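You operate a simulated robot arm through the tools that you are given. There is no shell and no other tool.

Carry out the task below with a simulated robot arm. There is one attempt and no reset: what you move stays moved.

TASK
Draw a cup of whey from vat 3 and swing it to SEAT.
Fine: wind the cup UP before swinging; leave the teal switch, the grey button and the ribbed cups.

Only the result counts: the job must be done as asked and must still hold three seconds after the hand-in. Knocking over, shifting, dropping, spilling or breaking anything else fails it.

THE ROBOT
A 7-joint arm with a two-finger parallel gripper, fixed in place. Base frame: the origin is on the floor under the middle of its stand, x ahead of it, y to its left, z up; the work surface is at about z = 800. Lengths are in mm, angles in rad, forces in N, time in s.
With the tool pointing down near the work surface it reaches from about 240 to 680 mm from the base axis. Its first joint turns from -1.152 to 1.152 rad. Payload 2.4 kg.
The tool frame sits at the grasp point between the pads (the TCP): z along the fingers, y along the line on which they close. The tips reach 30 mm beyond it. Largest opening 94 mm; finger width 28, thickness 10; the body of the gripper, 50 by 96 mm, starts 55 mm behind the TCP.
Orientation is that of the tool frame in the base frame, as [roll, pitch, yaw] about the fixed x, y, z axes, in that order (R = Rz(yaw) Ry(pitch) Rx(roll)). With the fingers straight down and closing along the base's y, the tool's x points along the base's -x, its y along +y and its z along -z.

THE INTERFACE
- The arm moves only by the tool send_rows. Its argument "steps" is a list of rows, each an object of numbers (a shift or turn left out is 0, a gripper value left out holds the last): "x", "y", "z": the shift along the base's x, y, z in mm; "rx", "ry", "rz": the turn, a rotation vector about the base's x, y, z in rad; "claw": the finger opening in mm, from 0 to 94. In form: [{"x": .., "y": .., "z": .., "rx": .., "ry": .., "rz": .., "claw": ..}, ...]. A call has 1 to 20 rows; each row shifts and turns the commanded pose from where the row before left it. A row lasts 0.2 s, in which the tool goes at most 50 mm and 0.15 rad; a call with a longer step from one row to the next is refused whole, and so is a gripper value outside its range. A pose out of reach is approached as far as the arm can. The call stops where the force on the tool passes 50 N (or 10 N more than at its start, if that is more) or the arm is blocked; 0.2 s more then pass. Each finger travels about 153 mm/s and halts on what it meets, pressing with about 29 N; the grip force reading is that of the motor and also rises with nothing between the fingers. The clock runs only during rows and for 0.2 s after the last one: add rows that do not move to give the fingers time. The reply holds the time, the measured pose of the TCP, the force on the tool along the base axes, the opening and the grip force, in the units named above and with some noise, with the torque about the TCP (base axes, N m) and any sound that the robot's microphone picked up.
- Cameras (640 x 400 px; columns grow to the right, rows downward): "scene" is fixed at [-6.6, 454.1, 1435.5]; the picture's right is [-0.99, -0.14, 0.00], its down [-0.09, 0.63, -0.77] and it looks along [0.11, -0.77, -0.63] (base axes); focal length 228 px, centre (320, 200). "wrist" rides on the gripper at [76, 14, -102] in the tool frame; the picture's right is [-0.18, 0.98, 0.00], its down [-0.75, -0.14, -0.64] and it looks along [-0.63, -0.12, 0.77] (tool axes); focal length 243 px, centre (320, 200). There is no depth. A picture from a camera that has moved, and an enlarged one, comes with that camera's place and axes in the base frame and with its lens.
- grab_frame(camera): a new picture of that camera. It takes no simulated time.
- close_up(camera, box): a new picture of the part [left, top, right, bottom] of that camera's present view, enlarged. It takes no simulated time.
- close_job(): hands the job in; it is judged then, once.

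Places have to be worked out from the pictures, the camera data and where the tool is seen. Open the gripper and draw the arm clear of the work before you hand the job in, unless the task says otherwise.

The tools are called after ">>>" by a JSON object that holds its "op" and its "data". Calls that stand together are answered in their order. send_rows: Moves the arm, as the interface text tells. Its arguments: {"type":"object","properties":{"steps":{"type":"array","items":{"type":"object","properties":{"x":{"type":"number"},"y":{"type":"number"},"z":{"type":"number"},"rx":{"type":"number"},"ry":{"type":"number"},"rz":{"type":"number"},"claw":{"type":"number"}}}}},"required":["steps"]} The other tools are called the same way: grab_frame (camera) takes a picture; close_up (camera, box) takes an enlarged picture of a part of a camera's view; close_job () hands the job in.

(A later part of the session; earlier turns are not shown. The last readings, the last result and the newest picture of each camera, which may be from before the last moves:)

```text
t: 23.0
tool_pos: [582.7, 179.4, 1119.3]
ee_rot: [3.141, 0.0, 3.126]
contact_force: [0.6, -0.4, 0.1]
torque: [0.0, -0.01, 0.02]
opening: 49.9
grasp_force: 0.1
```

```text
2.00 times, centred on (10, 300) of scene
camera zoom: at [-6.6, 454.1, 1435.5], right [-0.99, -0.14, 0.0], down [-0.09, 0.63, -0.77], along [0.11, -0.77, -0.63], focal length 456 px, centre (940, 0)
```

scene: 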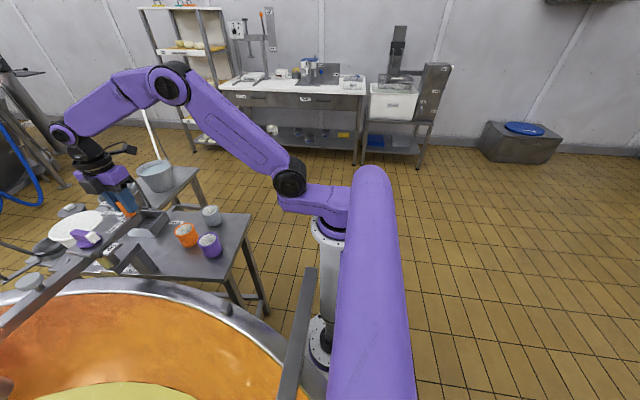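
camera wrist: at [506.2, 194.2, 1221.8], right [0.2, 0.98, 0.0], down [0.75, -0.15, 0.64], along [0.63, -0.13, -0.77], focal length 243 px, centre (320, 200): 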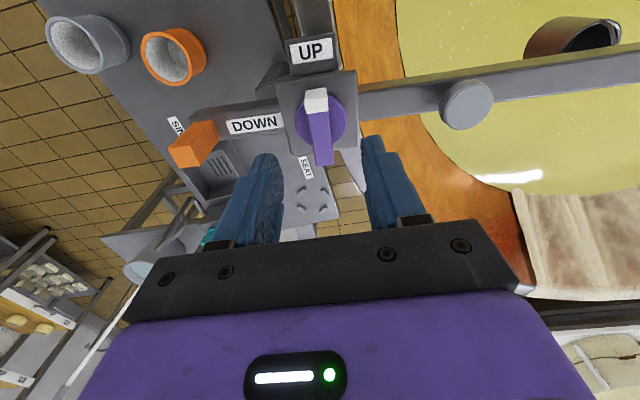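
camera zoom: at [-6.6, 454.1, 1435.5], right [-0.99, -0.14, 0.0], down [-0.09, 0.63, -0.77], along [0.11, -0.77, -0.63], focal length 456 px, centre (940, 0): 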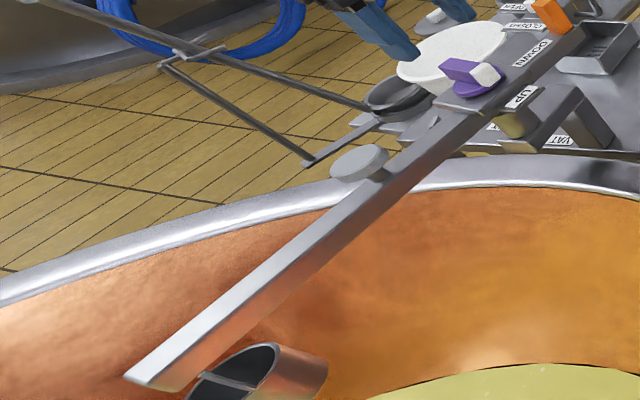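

The cup hangs over the whey. I zoom in on the knob to align the fingers with the bar.

>>> {"op": "close_up", "data": {"camera": "wrist", "box": [240, 60, 400, 180]}}

>>> {"op": "close_up", "data": {"camera": "scene", "box": [60, 210, 140, 260]}}

```text
3.33 times, centred on (320, 120) of wrist
camera zoom: at [506.2, 194.2, 1221.8], right [0.2, 0.98, 0.0], down [0.75, -0.15, 0.64], along [0.63, -0.13, -0.77], focal length 809 px, centre (320, 467)
```

zoom: 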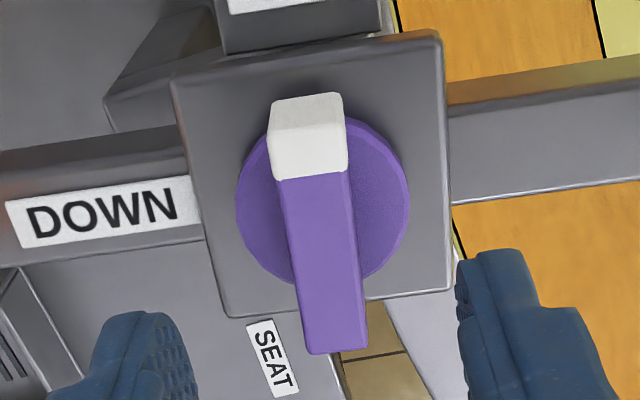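

```text
8.00 times, centred on (100, 235) of scene
camera zoom: at [-6.6, 454.1, 1435.5], right [-0.99, -0.14, 0.0], down [-0.09, 0.63, -0.77], along [0.11, -0.77, -0.63], focal length 1825 px, centre (2080, -80)
```

zoom: 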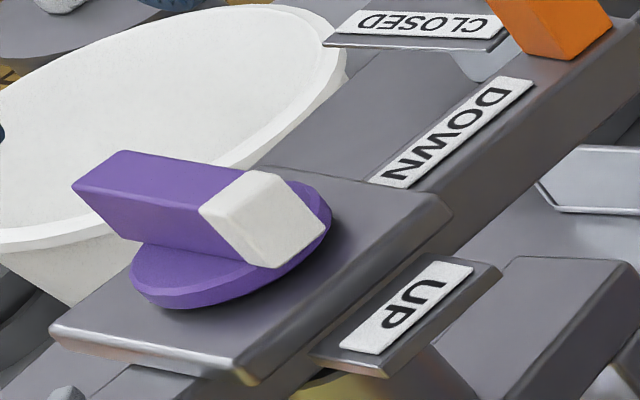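

Bar: about 55×16 mm, z 1020–1045, centred near [586, 178], pointing at 176°. I shift slightly, turn −0.055 rad, descend to TCP z≈1054 (tips just above the disc) and close on the bar.

>>> {"op": "send_rows", "data": {"steps": [{"x": 2.5, "y": -1, "rz": -0.055}, {"z": -15}, {"z": -15}, {"z": -15}, {"z": -10}, {"z": -10}, {}, {"claw": 30}, {"claw": 10}, {"claw": 8}, {}]}}

>>> {"op": "grab_frame", "data": {"camera": "wrist"}}

>>> {"op": "close_up", "data": {"camera": "scene", "box": [60, 200, 140, 260]}}

```text
t: 25.4
tool_pos: [583.3, 178.2, 1055.4]
ee_rot: [3.141, 0.003, 3.075]
contact_force: [3.0, 8.5, -5.7]
torque: [0.0, -1.16, 0.07]
opening: 15.7
grasp_force: 45.5
```

```text
taken
camera wrist: at [508.2, 197.8, 1158.0], right [0.25, 0.97, 0.0], down [0.74, -0.19, 0.64], along [0.62, -0.16, -0.77], focal length 243 px, centre (320, 200)
```

wrist: 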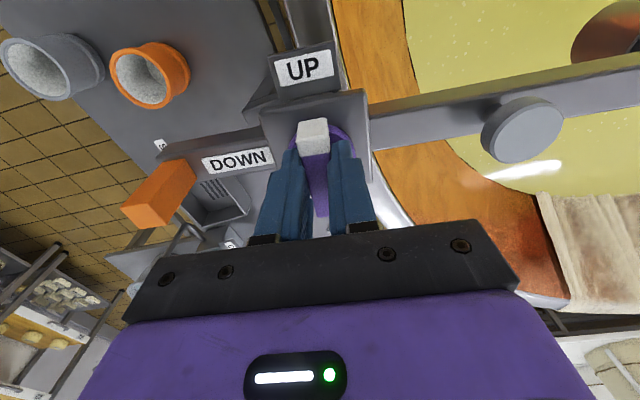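

```text
6.67 times, centred on (100, 230) of scene
camera zoom: at [-6.4, 454.4, 1435.4], right [-0.99, -0.14, 0.0], down [-0.09, 0.63, -0.77], along [0.11, -0.77, -0.63], focal length 1521 px, centre (1787, 0)
```

zoom: 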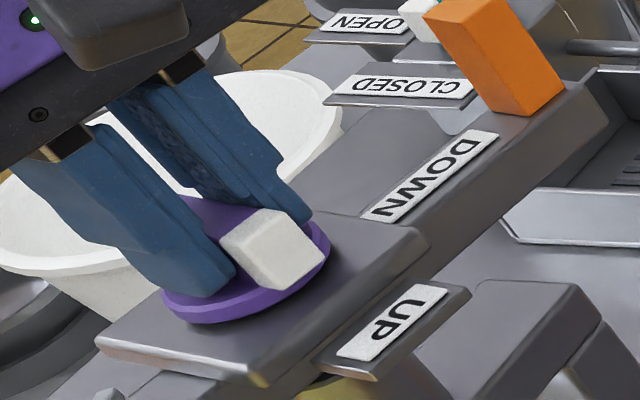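

The bar is gripped (15.7 mm). I turn it counter-clockwise toward DOWN, first 0.4 rad as a test.

>>> {"op": "send_rows", "data": {"steps": [{"rz": 0.1}, {"rz": 0.1}, {"rz": 0.1}, {"rz": 0.1}, {}]}}

>>> {"op": "grab_frame", "data": {"camera": "wrist"}}

>>> {"op": "close_up", "data": {"camera": "scene", "box": [0, 200, 20, 400]}}

```text
t: 26.6
tool_pos: [583.6, 177.8, 1055.2]
ee_rot: [3.142, 0.0, -2.809]
contact_force: [2.4, 9.2, -7.1]
torque: [0.24, 0.4, -1.94]
opening: 22.8
grasp_force: 44.8
```

```text
taken
camera wrist: at [507.6, 166.9, 1158.4], right [-0.14, 0.99, 0.0], down [0.76, 0.11, 0.64], along [0.63, 0.09, -0.77], focal length 243 px, centre (320, 200)
```

wrist: 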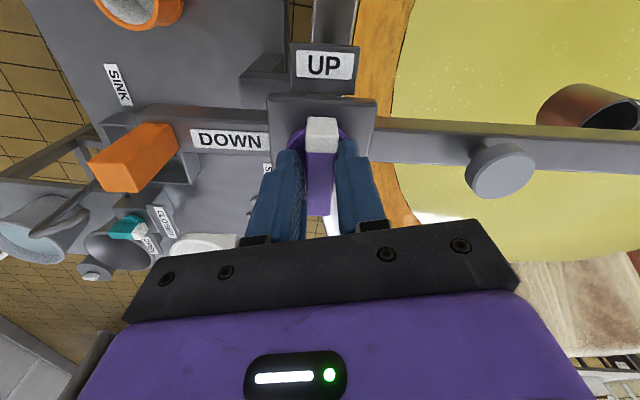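

```text
2.00 times, centred on (10, 300) of scene
camera zoom: at [-6.3, 454.4, 1435.4], right [-0.99, -0.14, 0.0], down [-0.09, 0.63, -0.77], along [0.11, -0.77, -0.63], focal length 456 px, centre (940, 0)
```

zoom: 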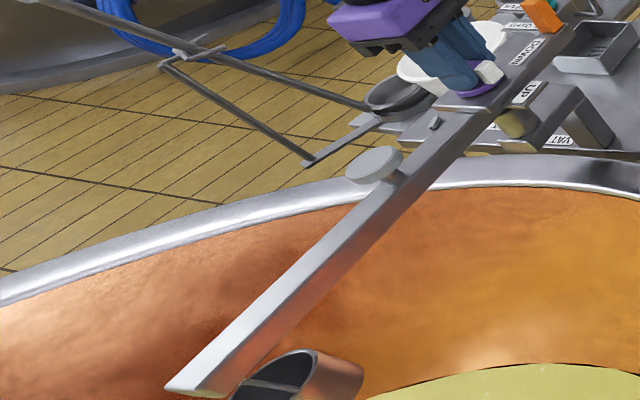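

The boom swung about 0.2 rad along with the knob instead of the knob turning. I hold still a second and see if the boom keeps creeping or has come to a stop.

>>> {"op": "send_rows", "data": {"steps": [{}, {}, {}, {}, {}]}}

>>> {"op": "close_up", "data": {"camera": "scene", "box": [0, 200, 20, 400]}}

>>> {"op": "grab_frame", "data": {"camera": "wrist"}}

```text
t: 27.8
tool_pos: [583.3, 177.9, 1056.2]
ee_rot: [-3.142, 0.001, -2.81]
contact_force: [2.5, 7.8, -7.2]
torque: [0.17, 0.18, -1.69]
opening: 22.7
grasp_force: 45.1
```

```text
2.00 times, centred on (10, 300) of scene
camera zoom: at [-6.3, 454.4, 1435.4], right [-0.99, -0.14, 0.0], down [-0.09, 0.63, -0.77], along [0.11, -0.77, -0.63], focal length 456 px, centre (940, 0)
```

zoom: 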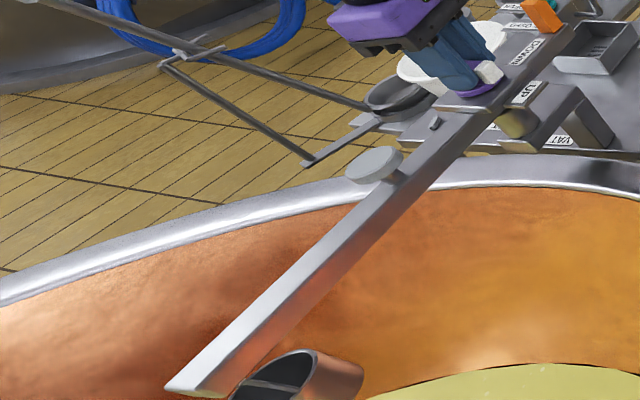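

```text
taken
camera wrist: at [507.6, 166.8, 1158.4], right [-0.15, 0.99, 0.0], down [0.76, 0.11, 0.64], along [0.64, 0.09, -0.77], focal length 243 px, centre (320, 200)
```

wrist: 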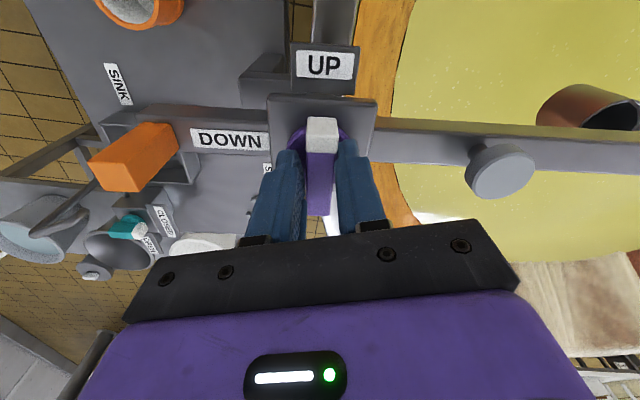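

The boom now holds about 1.8 N·m without moving, so it may sit against its end stop or a detent over the vat. I re-align the fingers flat on the bar (bar now at about 187°) and grip again before turning.

>>> {"op": "send_rows", "data": {"steps": [{"claw": 34}, {}, {"rz": -0.12}, {"rz": -0.12, "x": 1}, {"claw": 20}, {"claw": 8}, {}, {}]}}

>>> {"op": "grab_frame", "data": {"camera": "wrist"}}

>>> {"op": "close_up", "data": {"camera": "scene", "box": [0, 200, 20, 400]}}

```text
t: 29.6
tool_pos: [584.8, 178.3, 1055.3]
ee_rot: [3.141, -0.001, -3.051]
contact_force: [0.1, 0.9, -0.2]
torque: [-0.05, 0.1, -0.36]
opening: 16.0
grasp_force: 45.4
```

```text
taken
camera wrist: at [507.8, 185.5, 1158.6], right [0.09, 1.0, 0.0], down [0.76, -0.07, 0.64], along [0.64, -0.06, -0.77], focal length 243 px, centre (320, 200)
```

wrist: 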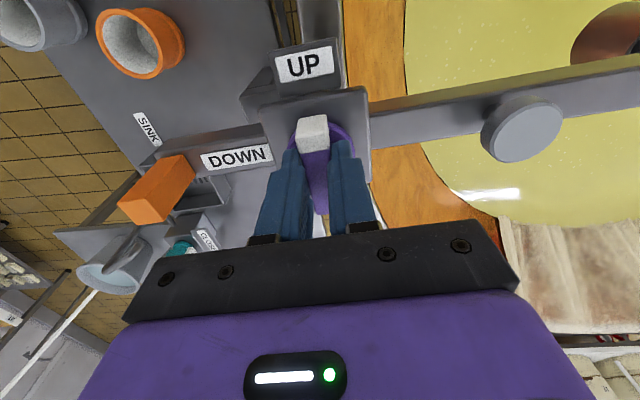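

```text
2.00 times, centred on (10, 300) of scene
camera zoom: at [-6.6, 454.1, 1435.5], right [-0.99, -0.14, 0.0], down [-0.09, 0.63, -0.77], along [0.11, -0.77, -0.63], focal length 456 px, centre (940, 0)
```

zoom: 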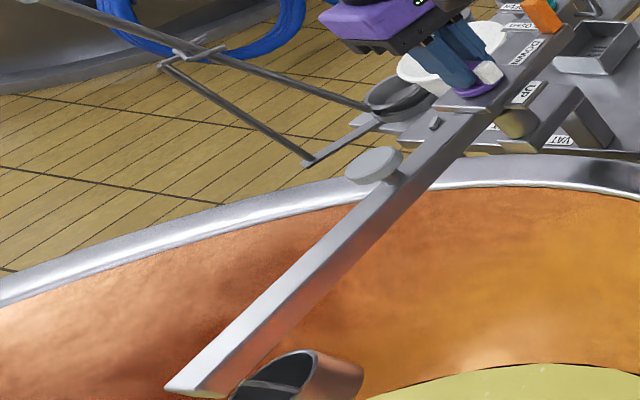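

Aligned again (opening 16.0), boom unmoved. I turn counter-clockwise 0.2 rad and look.

>>> {"op": "send_rows", "data": {"steps": [{"rz": 0.07}, {"rz": 0.07}, {"rz": 0.06}, {}]}}

>>> {"op": "close_up", "data": {"camera": "scene", "box": [0, 200, 20, 400]}}

>>> {"op": "close_up", "data": {"camera": "scene", "box": [60, 200, 140, 260]}}

```text
t: 30.6
tool_pos: [584.3, 177.1, 1056.5]
ee_rot: [-3.141, 0.001, -2.854]
contact_force: [-1.6, -0.1, 16.9]
torque: [0.01, 0.72, -1.82]
opening: 21.4
grasp_force: 45.0
```

```text
2.00 times, centred on (10, 300) of scene
camera zoom: at [-6.9, 454.0, 1435.6], right [-0.99, -0.14, 0.0], down [-0.09, 0.63, -0.77], along [0.11, -0.77, -0.63], focal length 456 px, centre (940, 0)
```

zoom: 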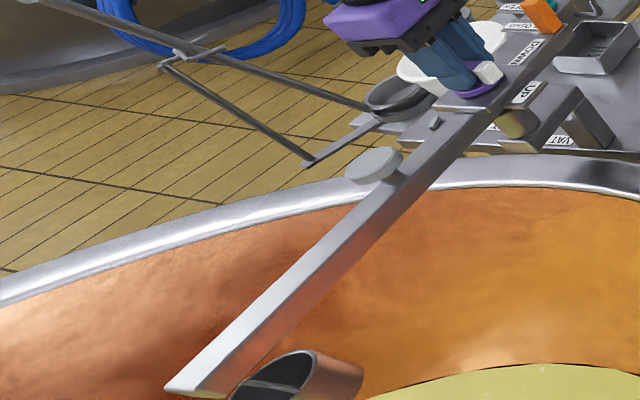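

```text
6.67 times, centred on (100, 230) of scene
camera zoom: at [-6.9, 454.0, 1435.6], right [-0.99, -0.14, 0.0], down [-0.09, 0.63, -0.77], along [0.11, -0.77, -0.63], focal length 1521 px, centre (1787, 0)
```

zoom: 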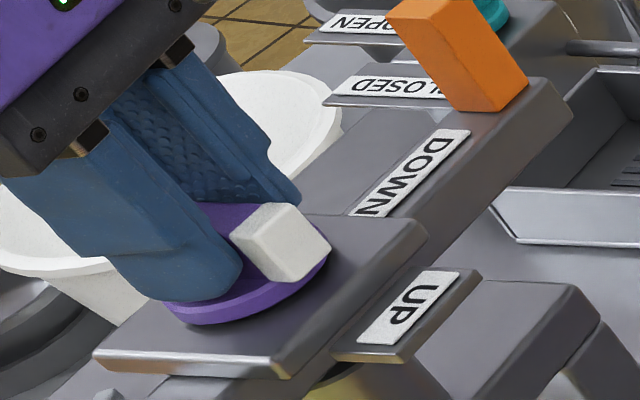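

The boom no longer moves (it is at a stop near 97°) but the knob did not turn either at 1.8 N·m; the pads slipped open. I look closely at the knob and fingers for a cause.

>>> {"op": "close_up", "data": {"camera": "wrist", "box": [230, 30, 410, 240]}}

>>> {"op": "close_up", "data": {"camera": "scene", "box": [75, 220, 115, 250]}}

```text
1.90 times, centred on (320, 135) of wrist
camera zoom: at [508.4, 170.2, 1158.4], right [-0.1, 0.99, 0.0], down [0.76, 0.08, 0.64], along [0.64, 0.07, -0.77], focal length 462 px, centre (320, 324)
```

zoom: 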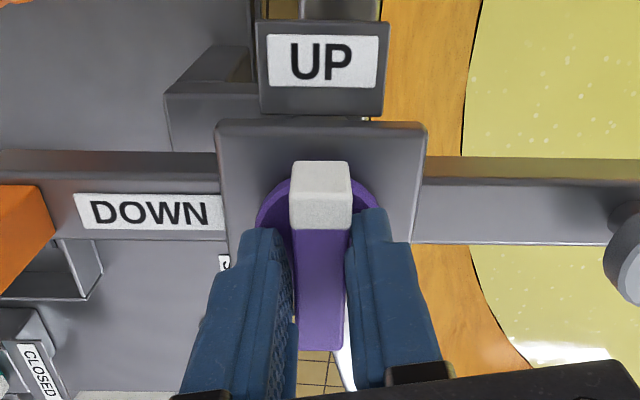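

```text
13.33 times, centred on (95, 235) of scene
camera zoom: at [-6.9, 454.0, 1435.6], right [-0.99, -0.14, 0.0], down [-0.09, 0.63, -0.77], along [0.11, -0.77, -0.63], focal length 3042 px, centre (3320, -267)
```

zoom: 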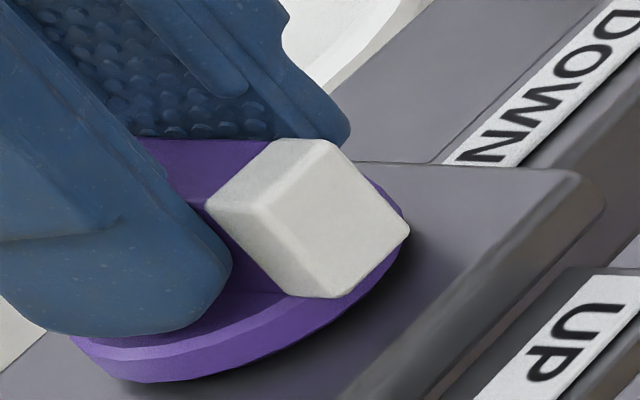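

The knob stays square to the boom; it did not turn. I test the other direction gently (−0.2 to re-align, then −0.25) to learn whether the knob moves that way.

>>> {"op": "send_rows", "data": {"steps": [{"rz": -0.1}, {"rz": -0.1}, {"rz": -0.08}, {"rz": -0.08}, {"rz": -0.08}, {}]}}

>>> {"op": "close_up", "data": {"camera": "wrist", "box": [230, 30, 410, 240]}}

>>> {"op": "close_up", "data": {"camera": "scene", "box": [0, 200, 20, 400]}}

```text
t: 32.0
tool_pos: [586.1, 179.1, 1055.4]
ee_rot: [3.14, 0.002, 2.992]
contact_force: [15.5, 1.6, 3.3]
torque: [0.11, 0.36, 0.05]
opening: 15.8
grasp_force: 44.9
```

```text
1.90 times, centred on (320, 135) of wrist
camera zoom: at [512.7, 203.9, 1157.7], right [0.33, 0.94, 0.0], down [0.72, -0.25, 0.64], along [0.61, -0.21, -0.77], focal length 462 px, centre (320, 324)
```

zoom: 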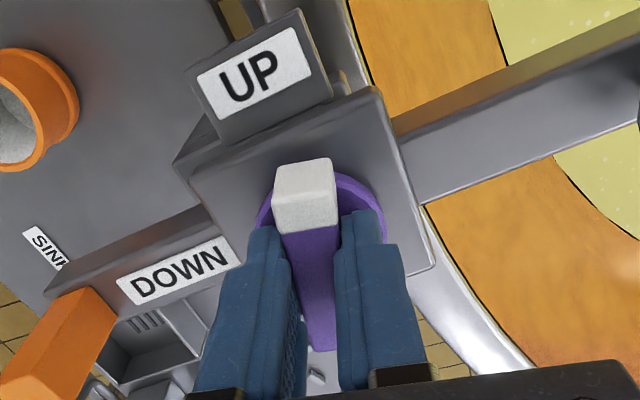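

```text
2.00 times, centred on (10, 300) of scene
camera zoom: at [-6.2, 454.2, 1435.5], right [-0.99, -0.14, 0.0], down [-0.09, 0.63, -0.77], along [0.11, -0.77, -0.63], focal length 456 px, centre (940, 0)
```

zoom: 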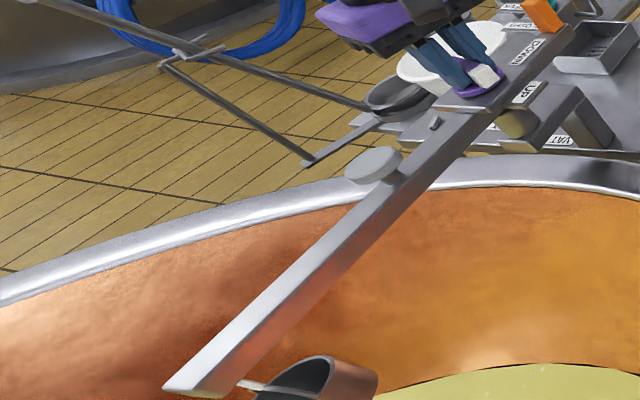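

Informative: turning clockwise the knob moves freely, the boom stays still (at its stop), and the cup began to descend. So winding DOWN is a clockwise turn of about 270°. I continue clockwise in gentle steps, watching the cup.

>>> {"op": "send_rows", "data": {"steps": [{"x": 0.8, "rz": -0.08}, {"rz": -0.08}, {"rz": -0.08}, {"rz": -0.08}, {"rz": -0.08}, {"rz": -0.08}, {"rz": -0.08}, {"rz": -0.08}, {}]}}

>>> {"op": "close_up", "data": {"camera": "wrist", "box": [230, 30, 410, 240]}}

>>> {"op": "close_up", "data": {"camera": "scene", "box": [0, 200, 20, 400]}}

>>> {"op": "close_up", "data": {"camera": "scene", "box": [0, 390, 200, 400]}}

```text
t: 34.0
tool_pos: [586.5, 178.9, 1054.6]
ee_rot: [3.139, 0.003, 2.352]
contact_force: [12.6, 2.0, 1.8]
torque: [-0.79, -0.76, 0.06]
opening: 15.8
grasp_force: 45.2
```

```text
1.90 times, centred on (320, 135) of wrist
camera zoom: at [542.7, 243.2, 1157.8], right [0.83, 0.56, 0.0], down [0.43, -0.63, 0.64], along [0.36, -0.53, -0.77], focal length 462 px, centre (320, 324)
```

zoom: 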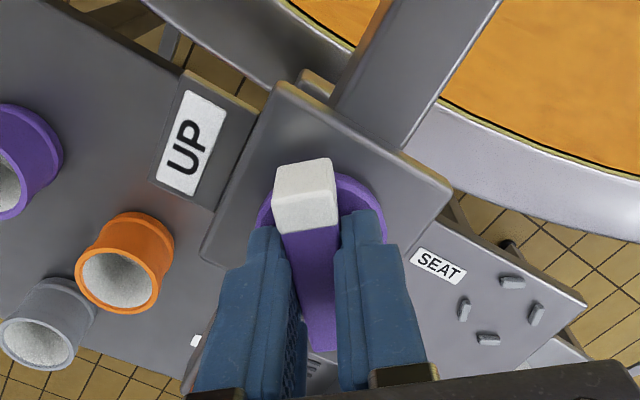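

```text
2.00 times, centred on (10, 300) of scene
camera zoom: at [-6.2, 454.2, 1435.5], right [-0.99, -0.14, 0.0], down [-0.09, 0.63, -0.77], along [0.11, -0.77, -0.63], focal length 456 px, centre (940, 0)
```

zoom: 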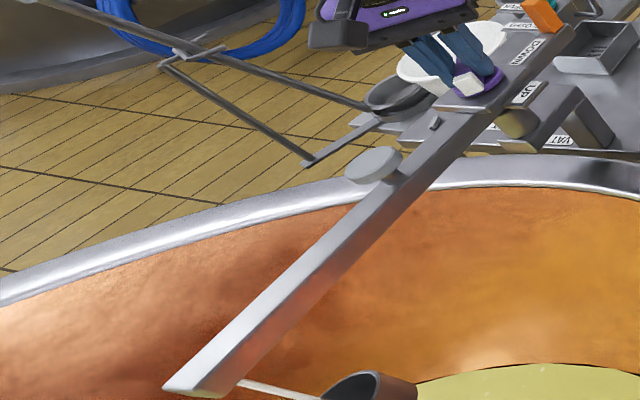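

```text
3.20 times, centred on (100, 395) of scene
camera zoom: at [-6.2, 454.2, 1435.5], right [-0.99, -0.14, 0.0], down [-0.09, 0.63, -0.77], along [0.11, -0.77, -0.63], focal length 730 px, centre (1024, -424)
```

zoom: 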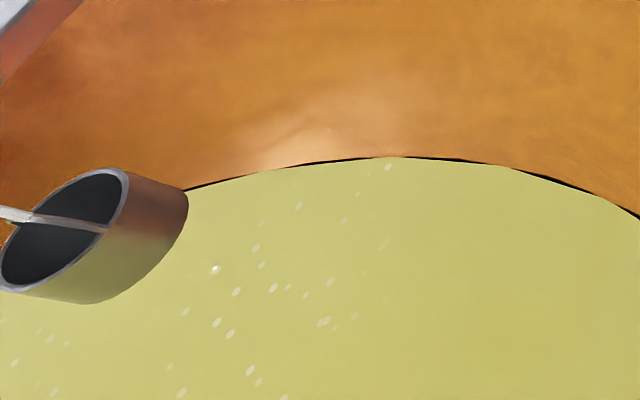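

The cup descends steadily over the whey. I continue clockwise another 0.9 rad.

>>> {"op": "send_rows", "data": {"steps": [{"x": 0.5, "rz": -0.08}, {"rz": -0.08}, {"rz": -0.08}, {"rz": -0.08}, {"rz": -0.08}, {"rz": -0.08}, {"rz": -0.08}, {"rz": -0.08}, {"rz": -0.08}, {"rz": -0.08}, {"rz": -0.08}, {}]}}

>>> {"op": "close_up", "data": {"camera": "wrist", "box": [230, 30, 410, 240]}}

>>> {"op": "close_up", "data": {"camera": "scene", "box": [0, 200, 20, 400]}}

>>> {"op": "close_up", "data": {"camera": "scene", "box": [0, 390, 200, 400]}}

```text
t: 36.6
tool_pos: [587.7, 179.4, 1055.0]
ee_rot: [3.138, -0.002, 1.473]
contact_force: [16.8, 12.8, 6.9]
torque: [0.45, 0.11, 0.06]
opening: 16.0
grasp_force: 45.1
```

```text
1.90 times, centred on (320, 135) of wrist
camera zoom: at [608.4, 253.6, 1158.0], right [0.96, -0.28, 0.0], down [-0.22, -0.74, 0.64], along [-0.18, -0.62, -0.77], focal length 462 px, centre (320, 324)
```

zoom: 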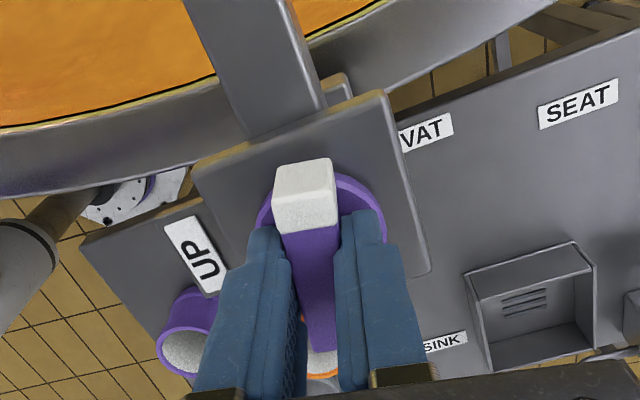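

```text
2.00 times, centred on (10, 300) of scene
camera zoom: at [-6.1, 454.5, 1435.4], right [-0.99, -0.14, 0.0], down [-0.09, 0.63, -0.77], along [0.11, -0.77, -0.63], focal length 456 px, centre (940, 0)
```

zoom: 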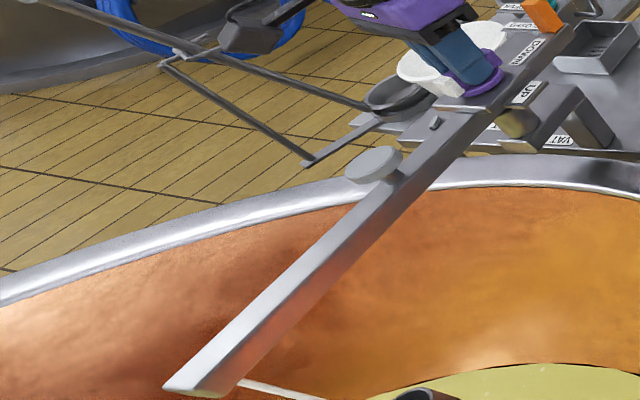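

```text
3.20 times, centred on (100, 395) of scene
camera zoom: at [-6.1, 454.5, 1435.4], right [-0.99, -0.14, 0.0], down [-0.09, 0.63, -0.77], along [0.11, -0.77, -0.63], focal length 730 px, centre (1024, -424)
```

zoom: 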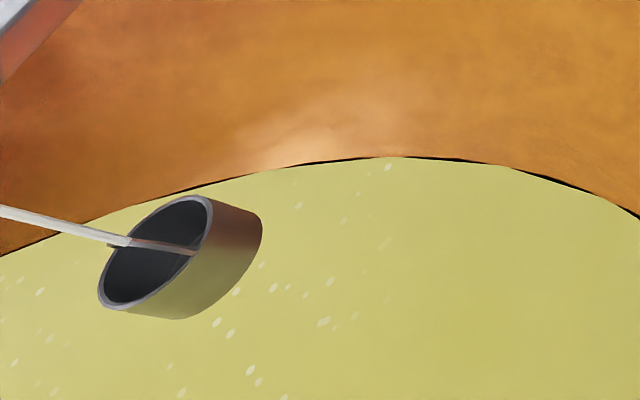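

The cup is just above/at the whey, knob about 103° turned. I open, lift clear of the bar, and check that the knob holds by itself before turning the wrist back for a new grip.

>>> {"op": "send_rows", "data": {"steps": [{"claw": 45}, {}, {"z": 20}, {"z": 30}, {"x": 1, "y": 0.5}, {}]}}

>>> {"op": "close_up", "data": {"camera": "scene", "box": [0, 390, 200, 400]}}

>>> {"op": "grab_frame", "data": {"camera": "wrist"}}

```text
t: 38.0
tool_pos: [588.2, 179.6, 1104.3]
ee_rot: [3.142, 0.001, 1.473]
contact_force: [0.8, 0.1, -0.3]
torque: [-0.01, -0.02, -0.01]
opening: 45.2
grasp_force: 0.1
```

```text
3.20 times, centred on (100, 395) of scene
camera zoom: at [-6.6, 454.1, 1435.5], right [-0.99, -0.14, 0.0], down [-0.09, 0.63, -0.77], along [0.11, -0.77, -0.63], focal length 730 px, centre (1024, -424)
```

zoom: 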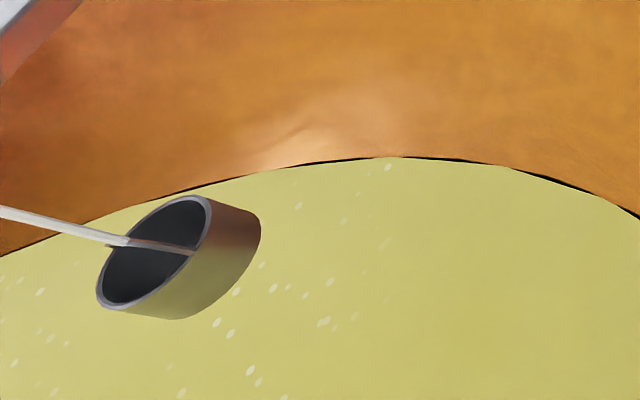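

```text
taken
camera wrist: at [610.4, 252.5, 1207.2], right [0.96, -0.28, 0.0], down [-0.21, -0.74, 0.64], along [-0.18, -0.62, -0.77], focal length 243 px, centre (320, 200)
```

wrist: 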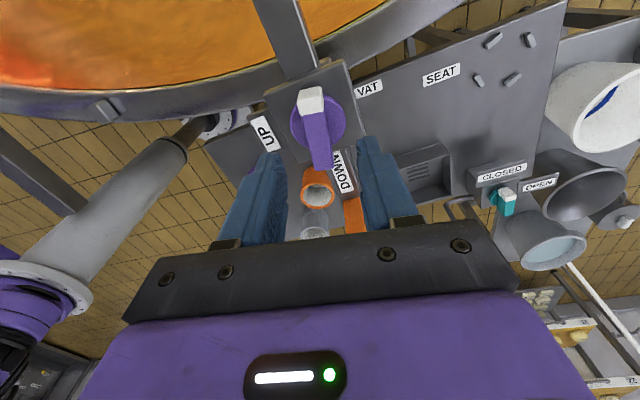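

The knob and cup hold by themselves. I measure the knob's centre again from here, then turn the wrist back by half a turn.

>>> {"op": "close_up", "data": {"camera": "wrist", "box": [260, 70, 380, 180]}}

>>> {"op": "send_rows", "data": {"steps": [{"rz": 0.15}, {"rz": 0.15}, {"rz": 0.15}, {"rz": 0.15}, {"rz": 0.15}, {"rz": 0.15}, {"rz": 0.15}, {"rz": 0.15}, {"rz": 0.15}, {"rz": 0.15}, {"rz": 0.15}, {"rz": 0.15}, {"rz": 0.15}, {"rz": 0.15}, {"rz": 0.15}, {"rz": 0.15}, {"rz": 0.15}, {"rz": 0.15}, {"rz": 0.15}, {"rz": 0.15}]}}

```text
3.64 times, centred on (320, 125) of wrist
camera zoom: at [610.4, 252.5, 1207.2], right [0.96, -0.28, 0.0], down [-0.21, -0.74, 0.64], along [-0.18, -0.62, -0.77], focal length 882 px, centre (320, 473)
```

zoom: 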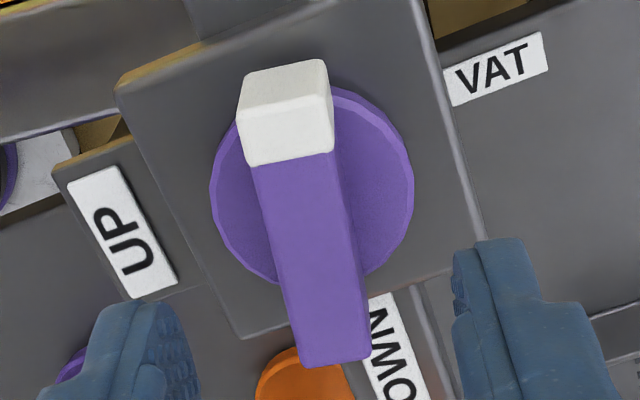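

```text
t: 42.2
tool_pos: [587.9, 178.4, 1106.0]
ee_rot: [-3.141, 0.001, -1.808]
contact_force: [0.5, 0.2, -0.7]
torque: [-0.01, 0.01, 0.06]
opening: 45.2
grasp_force: 0.0
```

Wrist at φ≈76°; I finish the turn (+0.14), centre on [586.5, 179.5] and check alignment over the bar.

>>> {"op": "send_rows", "data": {"steps": [{"rz": 0.14, "x": -1.2, "y": 0.8}, {}]}}

>>> {"op": "close_up", "data": {"camera": "wrist", "box": [250, 60, 390, 190]}}

```text
t: 42.8
tool_pos: [586.0, 179.6, 1106.9]
ee_rot: [-3.141, 0.001, -1.668]
contact_force: [-0.4, 0.2, -0.8]
torque: [0.0, 0.03, 0.0]
opening: 45.0
grasp_force: 0.1
```

```text
3.08 times, centred on (320, 125) of wrist
camera zoom: at [564.4, 105.0, 1208.8], right [-0.96, 0.28, 0.0], down [0.21, 0.74, 0.64], along [0.18, 0.62, -0.77], focal length 746 px, centre (320, 431)
```

zoom: 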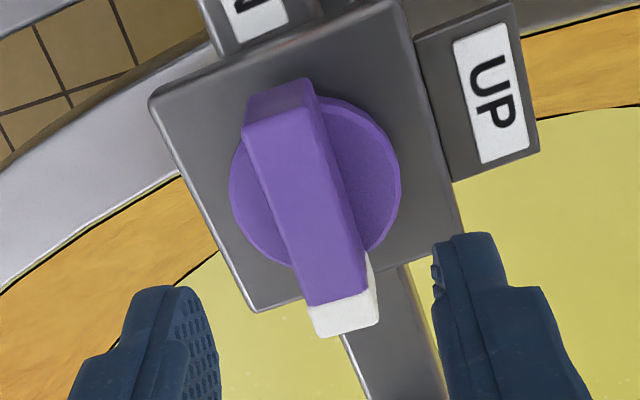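

The bar seems about 0.13 rad off my expectation; I check whether the knob is creeping by looking again at the cup and the knob.

>>> {"op": "close_up", "data": {"camera": "scene", "box": [0, 390, 200, 400]}}

>>> {"op": "close_up", "data": {"camera": "scene", "box": [60, 210, 140, 260]}}

>>> {"op": "grab_frame", "data": {"camera": "wrist"}}

```text
3.20 times, centred on (100, 395) of scene
camera zoom: at [-6.6, 454.1, 1435.5], right [-0.99, -0.14, 0.0], down [-0.09, 0.63, -0.77], along [0.11, -0.77, -0.63], focal length 730 px, centre (1024, -424)
```

zoom: 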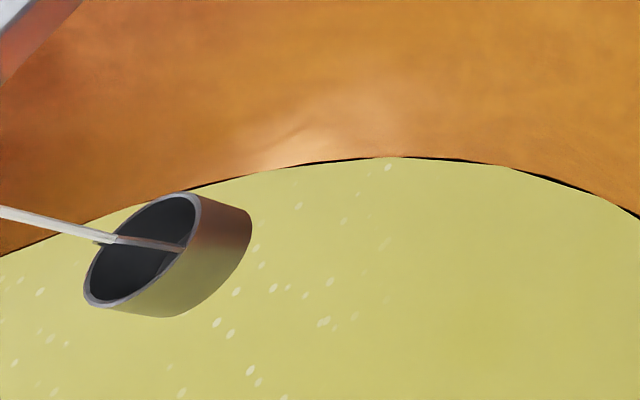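

```text
8.00 times, centred on (100, 235) of scene
camera zoom: at [-6.6, 454.1, 1435.5], right [-0.99, -0.14, 0.0], down [-0.09, 0.63, -0.77], along [0.11, -0.77, -0.63], focal length 1825 px, centre (2080, -80)
```

zoom: 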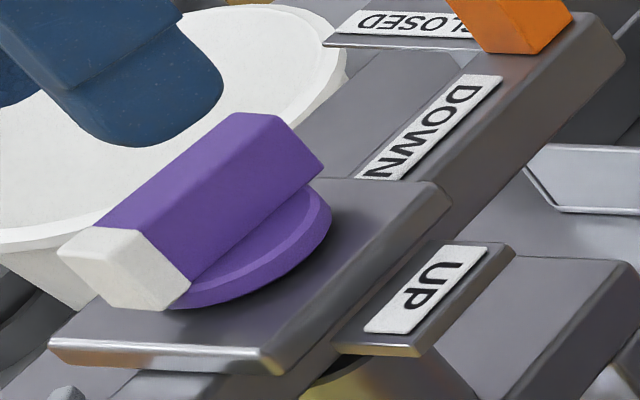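

```text
taken
camera wrist: at [564.4, 105.0, 1208.8], right [-0.96, 0.28, 0.0], down [0.21, 0.74, 0.64], along [0.18, 0.62, -0.77], focal length 243 px, centre (320, 200)
```

wrist: 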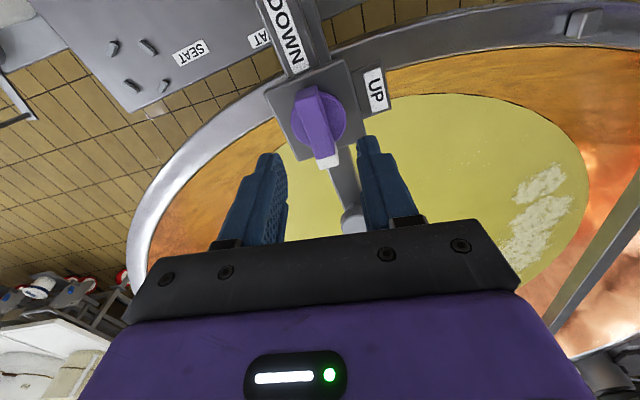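

The knob creeps slowly back toward UP when released (spring return), so I regrip promptly: align +0.13 rad, descend, close and turn clockwise.

>>> {"op": "send_rows", "data": {"steps": [{"rz": 0.13}, {"z": -17}, {"z": -17}, {"z": -17}, {"claw": 25}, {"claw": 8}, {}, {"rz": -0.08}, {"rz": -0.1}, {"rz": -0.1}, {"rz": -0.1}, {"rz": -0.1}, {"rz": -0.1}, {"rz": -0.1}, {"rz": -0.1}, {"rz": -0.1}, {"rz": -0.1}]}}

>>> {"op": "close_up", "data": {"camera": "wrist", "box": [230, 30, 410, 240]}}

>>> {"op": "close_up", "data": {"camera": "scene", "box": [0, 390, 240, 400]}}

```text
t: 46.4
tool_pos: [588.2, 178.0, 1053.3]
ee_rot: [-3.141, 0.001, -2.523]
contact_force: [17.8, -4.5, -21.2]
torque: [0.42, -0.92, 0.07]
opening: 15.8
grasp_force: 45.5
```

```text
1.90 times, centred on (320, 135) of wrist
camera zoom: at [517.3, 146.4, 1155.7], right [-0.42, 0.91, 0.0], down [0.69, 0.32, 0.64], along [0.58, 0.27, -0.77], focal length 462 px, centre (320, 324)
```

zoom: 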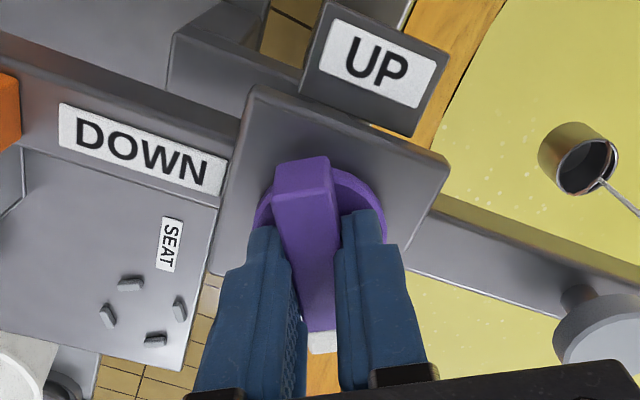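

```text
2.67 times, centred on (120, 395) of scene
camera zoom: at [-5.6, 454.1, 1435.6], right [-0.99, -0.14, 0.0], down [-0.09, 0.63, -0.77], along [0.11, -0.77, -0.63], focal length 608 px, centre (853, -320)
```

zoom: 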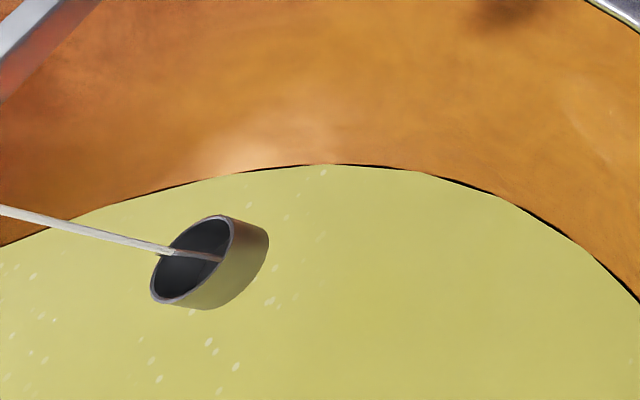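

The cup keeps descending (rim about z≈743 by my ray). I continue clockwise, easing the side load with a small +x shift.

>>> {"op": "send_rows", "data": {"steps": [{"x": 1.0, "z": -1, "rz": -0.1}, {"x": 0.5, "z": -0.5, "rz": -0.1}, {"rz": -0.1}, {"rz": -0.1}, {"rz": -0.1}, {"rz": -0.1}, {"rz": -0.1}, {"rz": -0.1}, {"rz": -0.1}, {"rz": -0.1}]}}

>>> {"op": "close_up", "data": {"camera": "wrist", "box": [230, 30, 410, 240]}}

>>> {"op": "close_up", "data": {"camera": "scene", "box": [0, 390, 240, 400]}}

```text
t: 48.6
tool_pos: [588.9, 178.5, 1052.9]
ee_rot: [-3.14, 0.002, 2.762]
contact_force: [-3.4, -16.0, 10.4]
torque: [-0.2, -0.51, 0.09]
opening: 15.9
grasp_force: 44.7
```

```text
1.90 times, centred on (320, 135) of wrist
camera zoom: at [522.5, 219.8, 1155.8], right [0.54, 0.84, 0.0], down [0.65, -0.41, 0.64], along [0.54, -0.35, -0.77], focal length 462 px, centre (320, 324)
```

zoom: 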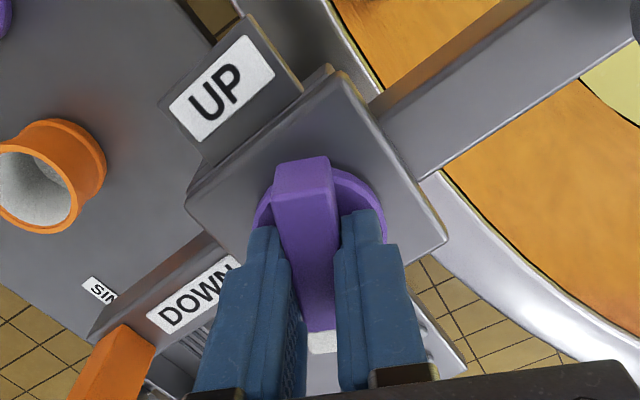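

```text
2.67 times, centred on (120, 395) of scene
camera zoom: at [-6.9, 453.6, 1435.7], right [-0.99, -0.14, 0.0], down [-0.09, 0.63, -0.77], along [0.11, -0.76, -0.63], focal length 608 px, centre (853, -320)
```

zoom: 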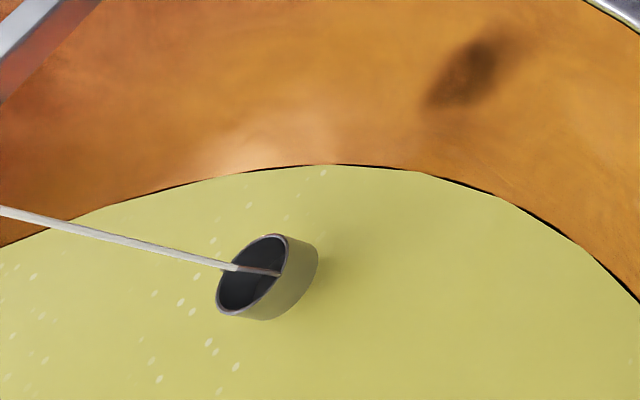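

The cup's shadow is now close under it on the whey. I continue about 1.1 rad more toward the DOWN mark.

>>> {"op": "send_rows", "data": {"steps": [{"y": -0.8, "rz": -0.1}, {"rz": -0.1}, {"rz": -0.1}, {"rz": -0.1}, {"rz": -0.1}, {"rz": -0.1}, {"rz": -0.1}, {"rz": -0.1}]}}

>>> {"op": "close_up", "data": {"camera": "wrist", "box": [230, 30, 410, 240]}}

>>> {"op": "close_up", "data": {"camera": "scene", "box": [0, 390, 240, 400]}}

```text
t: 50.4
tool_pos: [587.0, 177.1, 1054.2]
ee_rot: [-3.14, 0.002, 1.96]
contact_force: [-6.9, -17.7, 6.5]
torque: [-0.1, -0.18, 0.06]
opening: 15.6
grasp_force: 45.2
```

```text
1.90 times, centred on (320, 135) of wrist
camera zoom: at [572.0, 253.6, 1155.8], right [0.98, 0.2, 0.0], down [0.16, -0.75, 0.64], along [0.13, -0.63, -0.77], focal length 462 px, centre (320, 324)
```

zoom: 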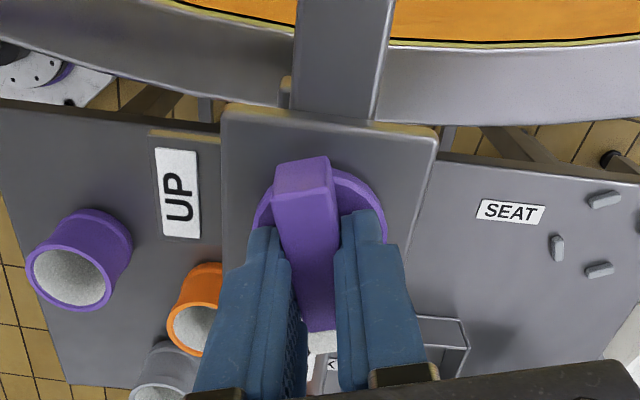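

```text
2.67 times, centred on (120, 395) of scene
camera zoom: at [-6.9, 453.6, 1435.7], right [-0.99, -0.14, 0.0], down [-0.09, 0.63, -0.77], along [0.11, -0.76, -0.63], focal length 608 px, centre (853, -320)
```

zoom: 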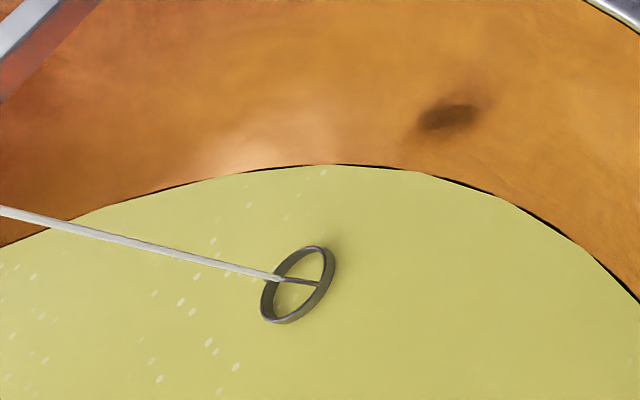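

The cup is dipping into the whey with only the rim out. I turn the rest to the DOWN mark, watching for an end stop.

>>> {"op": "send_rows", "data": {"steps": [{"y": -0.5, "rz": -0.08}, {"rz": -0.08}, {"rz": -0.07}, {}]}}

>>> {"op": "close_up", "data": {"camera": "wrist", "box": [230, 30, 410, 240]}}

>>> {"op": "close_up", "data": {"camera": "scene", "box": [0, 390, 240, 400]}}

```text
t: 51.4
tool_pos: [586.7, 177.7, 1053.6]
ee_rot: [-3.14, 0.001, 1.732]
contact_force: [-12.5, -12.3, 6.1]
torque: [-1.01, -0.26, 0.01]
opening: 15.9
grasp_force: 44.5
```

```text
1.90 times, centred on (320, 135) of wrist
camera zoom: at [589.4, 255.1, 1155.8], right [1.0, -0.02, 0.0], down [-0.02, -0.77, 0.64], along [-0.02, -0.64, -0.77], focal length 462 px, centre (320, 324)
```

zoom: 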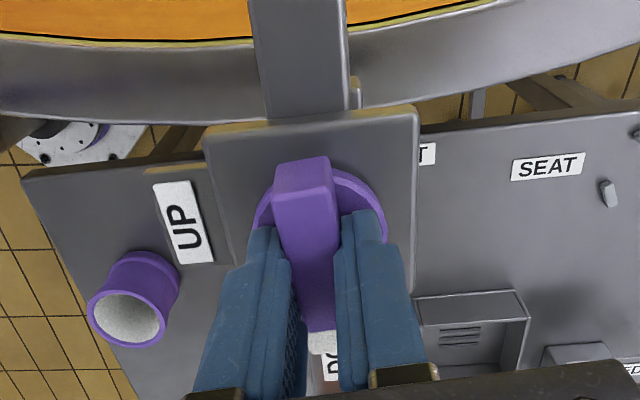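

```text
2.67 times, centred on (120, 395) of scene
camera zoom: at [-7.1, 453.8, 1435.7], right [-0.99, -0.14, 0.0], down [-0.09, 0.63, -0.77], along [0.11, -0.77, -0.63], focal length 608 px, centre (853, -320)
```

zoom: 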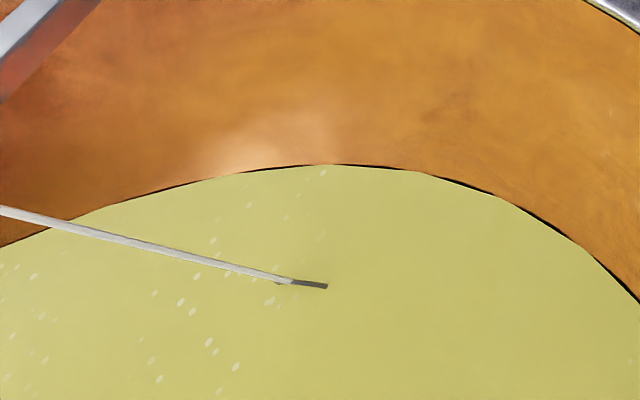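

The cup is fully submerged and the pointer is at the DOWN label. I hold here two seconds so it fills.

>>> {"op": "send_rows", "data": {"steps": [{"rz": -0.03}, {}, {}, {}, {}, {}, {}, {}, {}, {}]}}

>>> {"op": "close_up", "data": {"camera": "scene", "box": [0, 390, 240, 400]}}

```text
t: 53.6
tool_pos: [586.6, 177.2, 1053.6]
ee_rot: [-3.14, -0.001, 1.701]
contact_force: [-10.8, -8.5, 3.6]
torque: [-0.79, -0.04, 0.01]
opening: 15.7
grasp_force: 44.7
```

```text
2.67 times, centred on (120, 395) of scene
camera zoom: at [-7.0, 453.9, 1435.6], right [-0.99, -0.14, 0.0], down [-0.09, 0.63, -0.77], along [0.11, -0.77, -0.63], focal length 608 px, centre (853, -320)
```

zoom: 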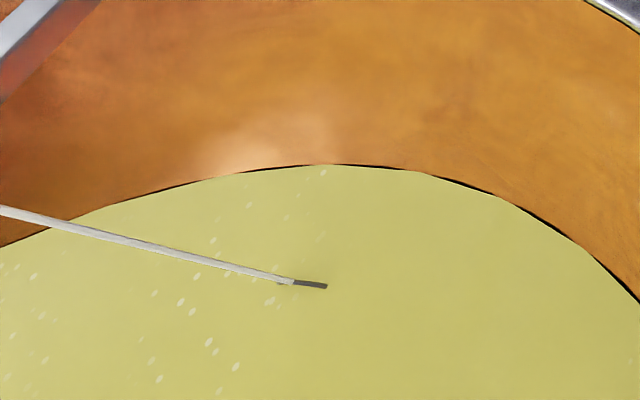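

Filled; now I wind back UP counter-clockwise, gently.

>>> {"op": "send_rows", "data": {"steps": [{"rz": 0.06}, {"rz": 0.08}, {"rz": 0.08}, {"rz": 0.08}, {"rz": 0.08}, {"rz": 0.08}, {"rz": 0.08}, {"rz": 0.08}, {"rz": 0.08}, {"rz": 0.08}, {"rz": 0.08}, {"rz": 0.08}, {}]}}

>>> {"op": "close_up", "data": {"camera": "scene", "box": [0, 390, 240, 400]}}

>>> {"op": "close_up", "data": {"camera": "wrist", "box": [230, 30, 410, 240]}}

```text
t: 56.4
tool_pos: [588.0, 177.5, 1053.0]
ee_rot: [3.141, 0.002, 2.642]
contact_force: [-3.0, -13.5, -0.1]
torque: [0.12, 0.76, -0.02]
opening: 15.9
grasp_force: 45.0
```

```text
2.67 times, centred on (120, 395) of scene
camera zoom: at [-6.6, 453.7, 1435.7], right [-0.99, -0.14, 0.0], down [-0.09, 0.63, -0.77], along [0.11, -0.77, -0.63], focal length 608 px, centre (853, -320)
```

zoom: 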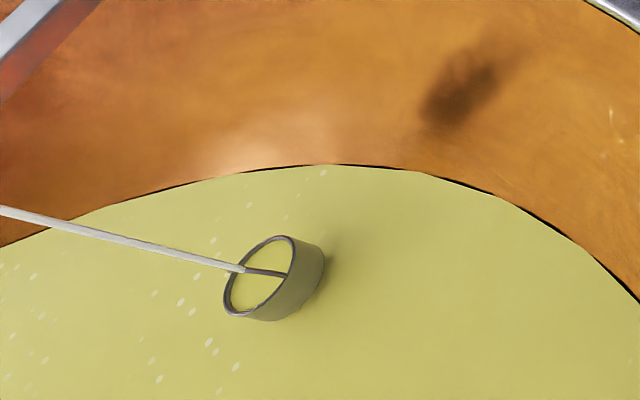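

```text
1.90 times, centred on (320, 135) of wrist
camera zoom: at [527.9, 226.9, 1155.9], right [0.63, 0.77, 0.0], down [0.59, -0.48, 0.64], along [0.5, -0.41, -0.77], focal length 462 px, centre (320, 324)
```

zoom: 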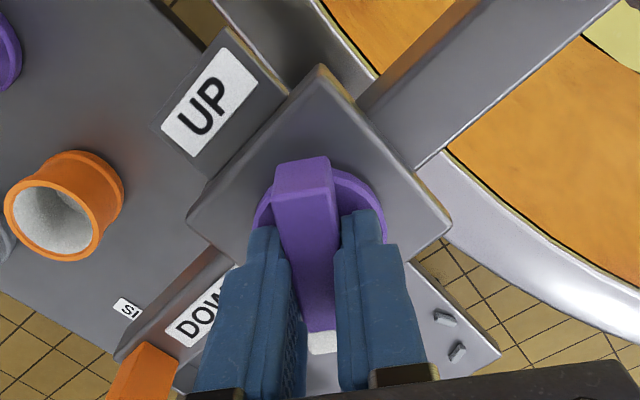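

The cup shows yellow whey inside. I keep winding up.

>>> {"op": "send_rows", "data": {"steps": [{"rz": 0.08}, {"rz": 0.08}, {"rz": 0.08}, {"rz": 0.08}, {"rz": 0.08}, {"rz": 0.08}, {"rz": 0.08}, {"rz": 0.08}, {"rz": 0.08}, {"rz": 0.08}, {"rz": 0.08}, {"rz": 0.08}, {"rz": 0.08}, {}]}}

>>> {"op": "close_up", "data": {"camera": "scene", "box": [0, 390, 240, 400]}}

>>> {"op": "close_up", "data": {"camera": "wrist", "box": [230, 30, 410, 240]}}

```text
t: 59.4
tool_pos: [588.0, 179.7, 1053.5]
ee_rot: [3.141, 0.002, -2.602]
contact_force: [0.5, -2.2, 10.9]
torque: [0.54, -0.94, -0.02]
opening: 15.7
grasp_force: 44.6
```

```text
2.67 times, centred on (120, 395) of scene
camera zoom: at [-6.8, 454.0, 1435.6], right [-0.99, -0.14, 0.0], down [-0.09, 0.63, -0.77], along [0.11, -0.77, -0.63], focal length 608 px, centre (853, -320)
```

zoom: 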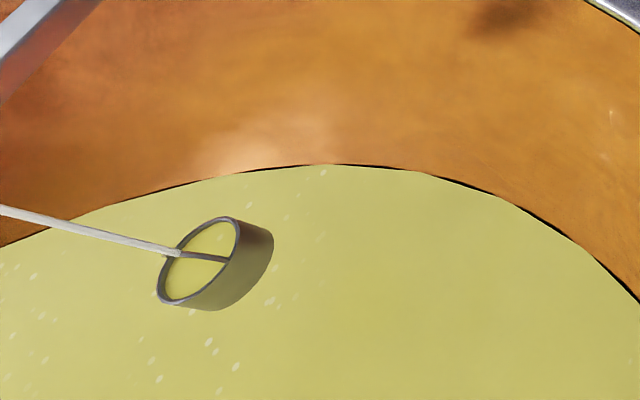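

```text
1.90 times, centred on (320, 135) of wrist
camera zoom: at [515.1, 151.7, 1155.7], right [-0.35, 0.94, 0.0], down [0.72, 0.27, 0.64], along [0.6, 0.22, -0.77], focal length 462 px, centre (320, 324)
```

zoom: 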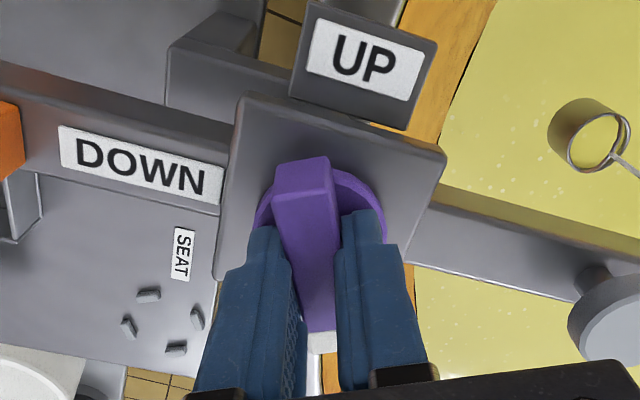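

Going well; I continue to φ≈1.65 rad before regripping.

>>> {"op": "send_rows", "data": {"steps": [{"rz": 0.08}, {"rz": 0.08}, {"rz": 0.08}, {"rz": 0.08}, {"rz": 0.08}, {"rz": 0.08}, {"rz": 0.08}, {"rz": 0.08}, {"rz": 0.08}, {"rz": 0.08}, {"rz": 0.08}, {"rz": 0.08}, {"rz": 0.08}, {"rz": 0.08}, {}]}}

>>> {"op": "close_up", "data": {"camera": "scene", "box": [0, 390, 240, 400]}}

>>> {"op": "close_up", "data": {"camera": "wrist", "box": [230, 30, 410, 240]}}

```text
t: 62.6
tool_pos: [587.2, 179.8, 1053.5]
ee_rot: [3.141, -0.001, -1.48]
contact_force: [-4.9, 14.0, 12.8]
torque: [0.26, 0.2, -0.04]
opening: 15.8
grasp_force: 45.2
```

```text
2.67 times, centred on (120, 395) of scene
camera zoom: at [-6.9, 454.5, 1435.4], right [-0.99, -0.14, 0.0], down [-0.09, 0.63, -0.77], along [0.11, -0.77, -0.63], focal length 608 px, centre (853, -320)
```

zoom: 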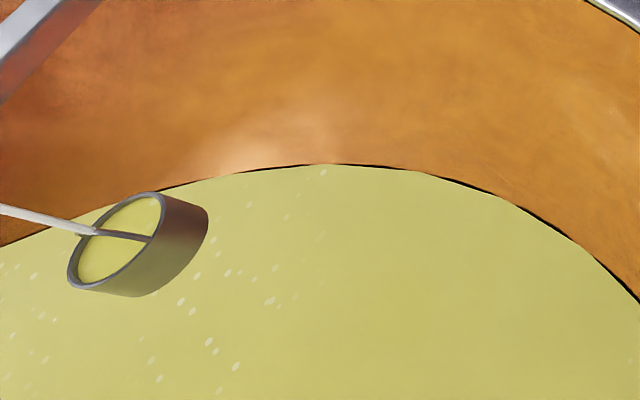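

```text
1.90 times, centred on (320, 135) of wrist
camera zoom: at [579.7, 102.0, 1155.7], right [-1.0, 0.09, 0.0], down [0.07, 0.76, 0.64], along [0.06, 0.64, -0.77], focal length 462 px, centre (320, 324)
```

zoom: 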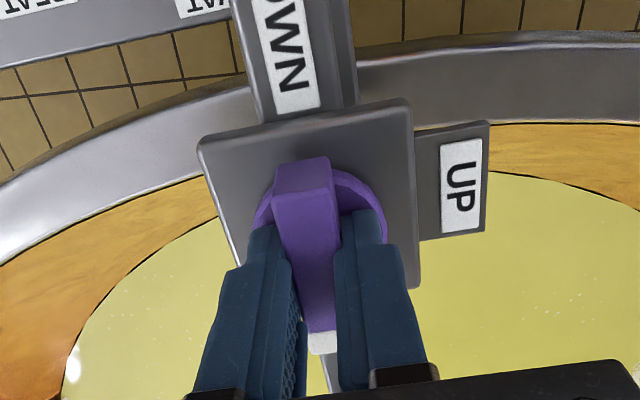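

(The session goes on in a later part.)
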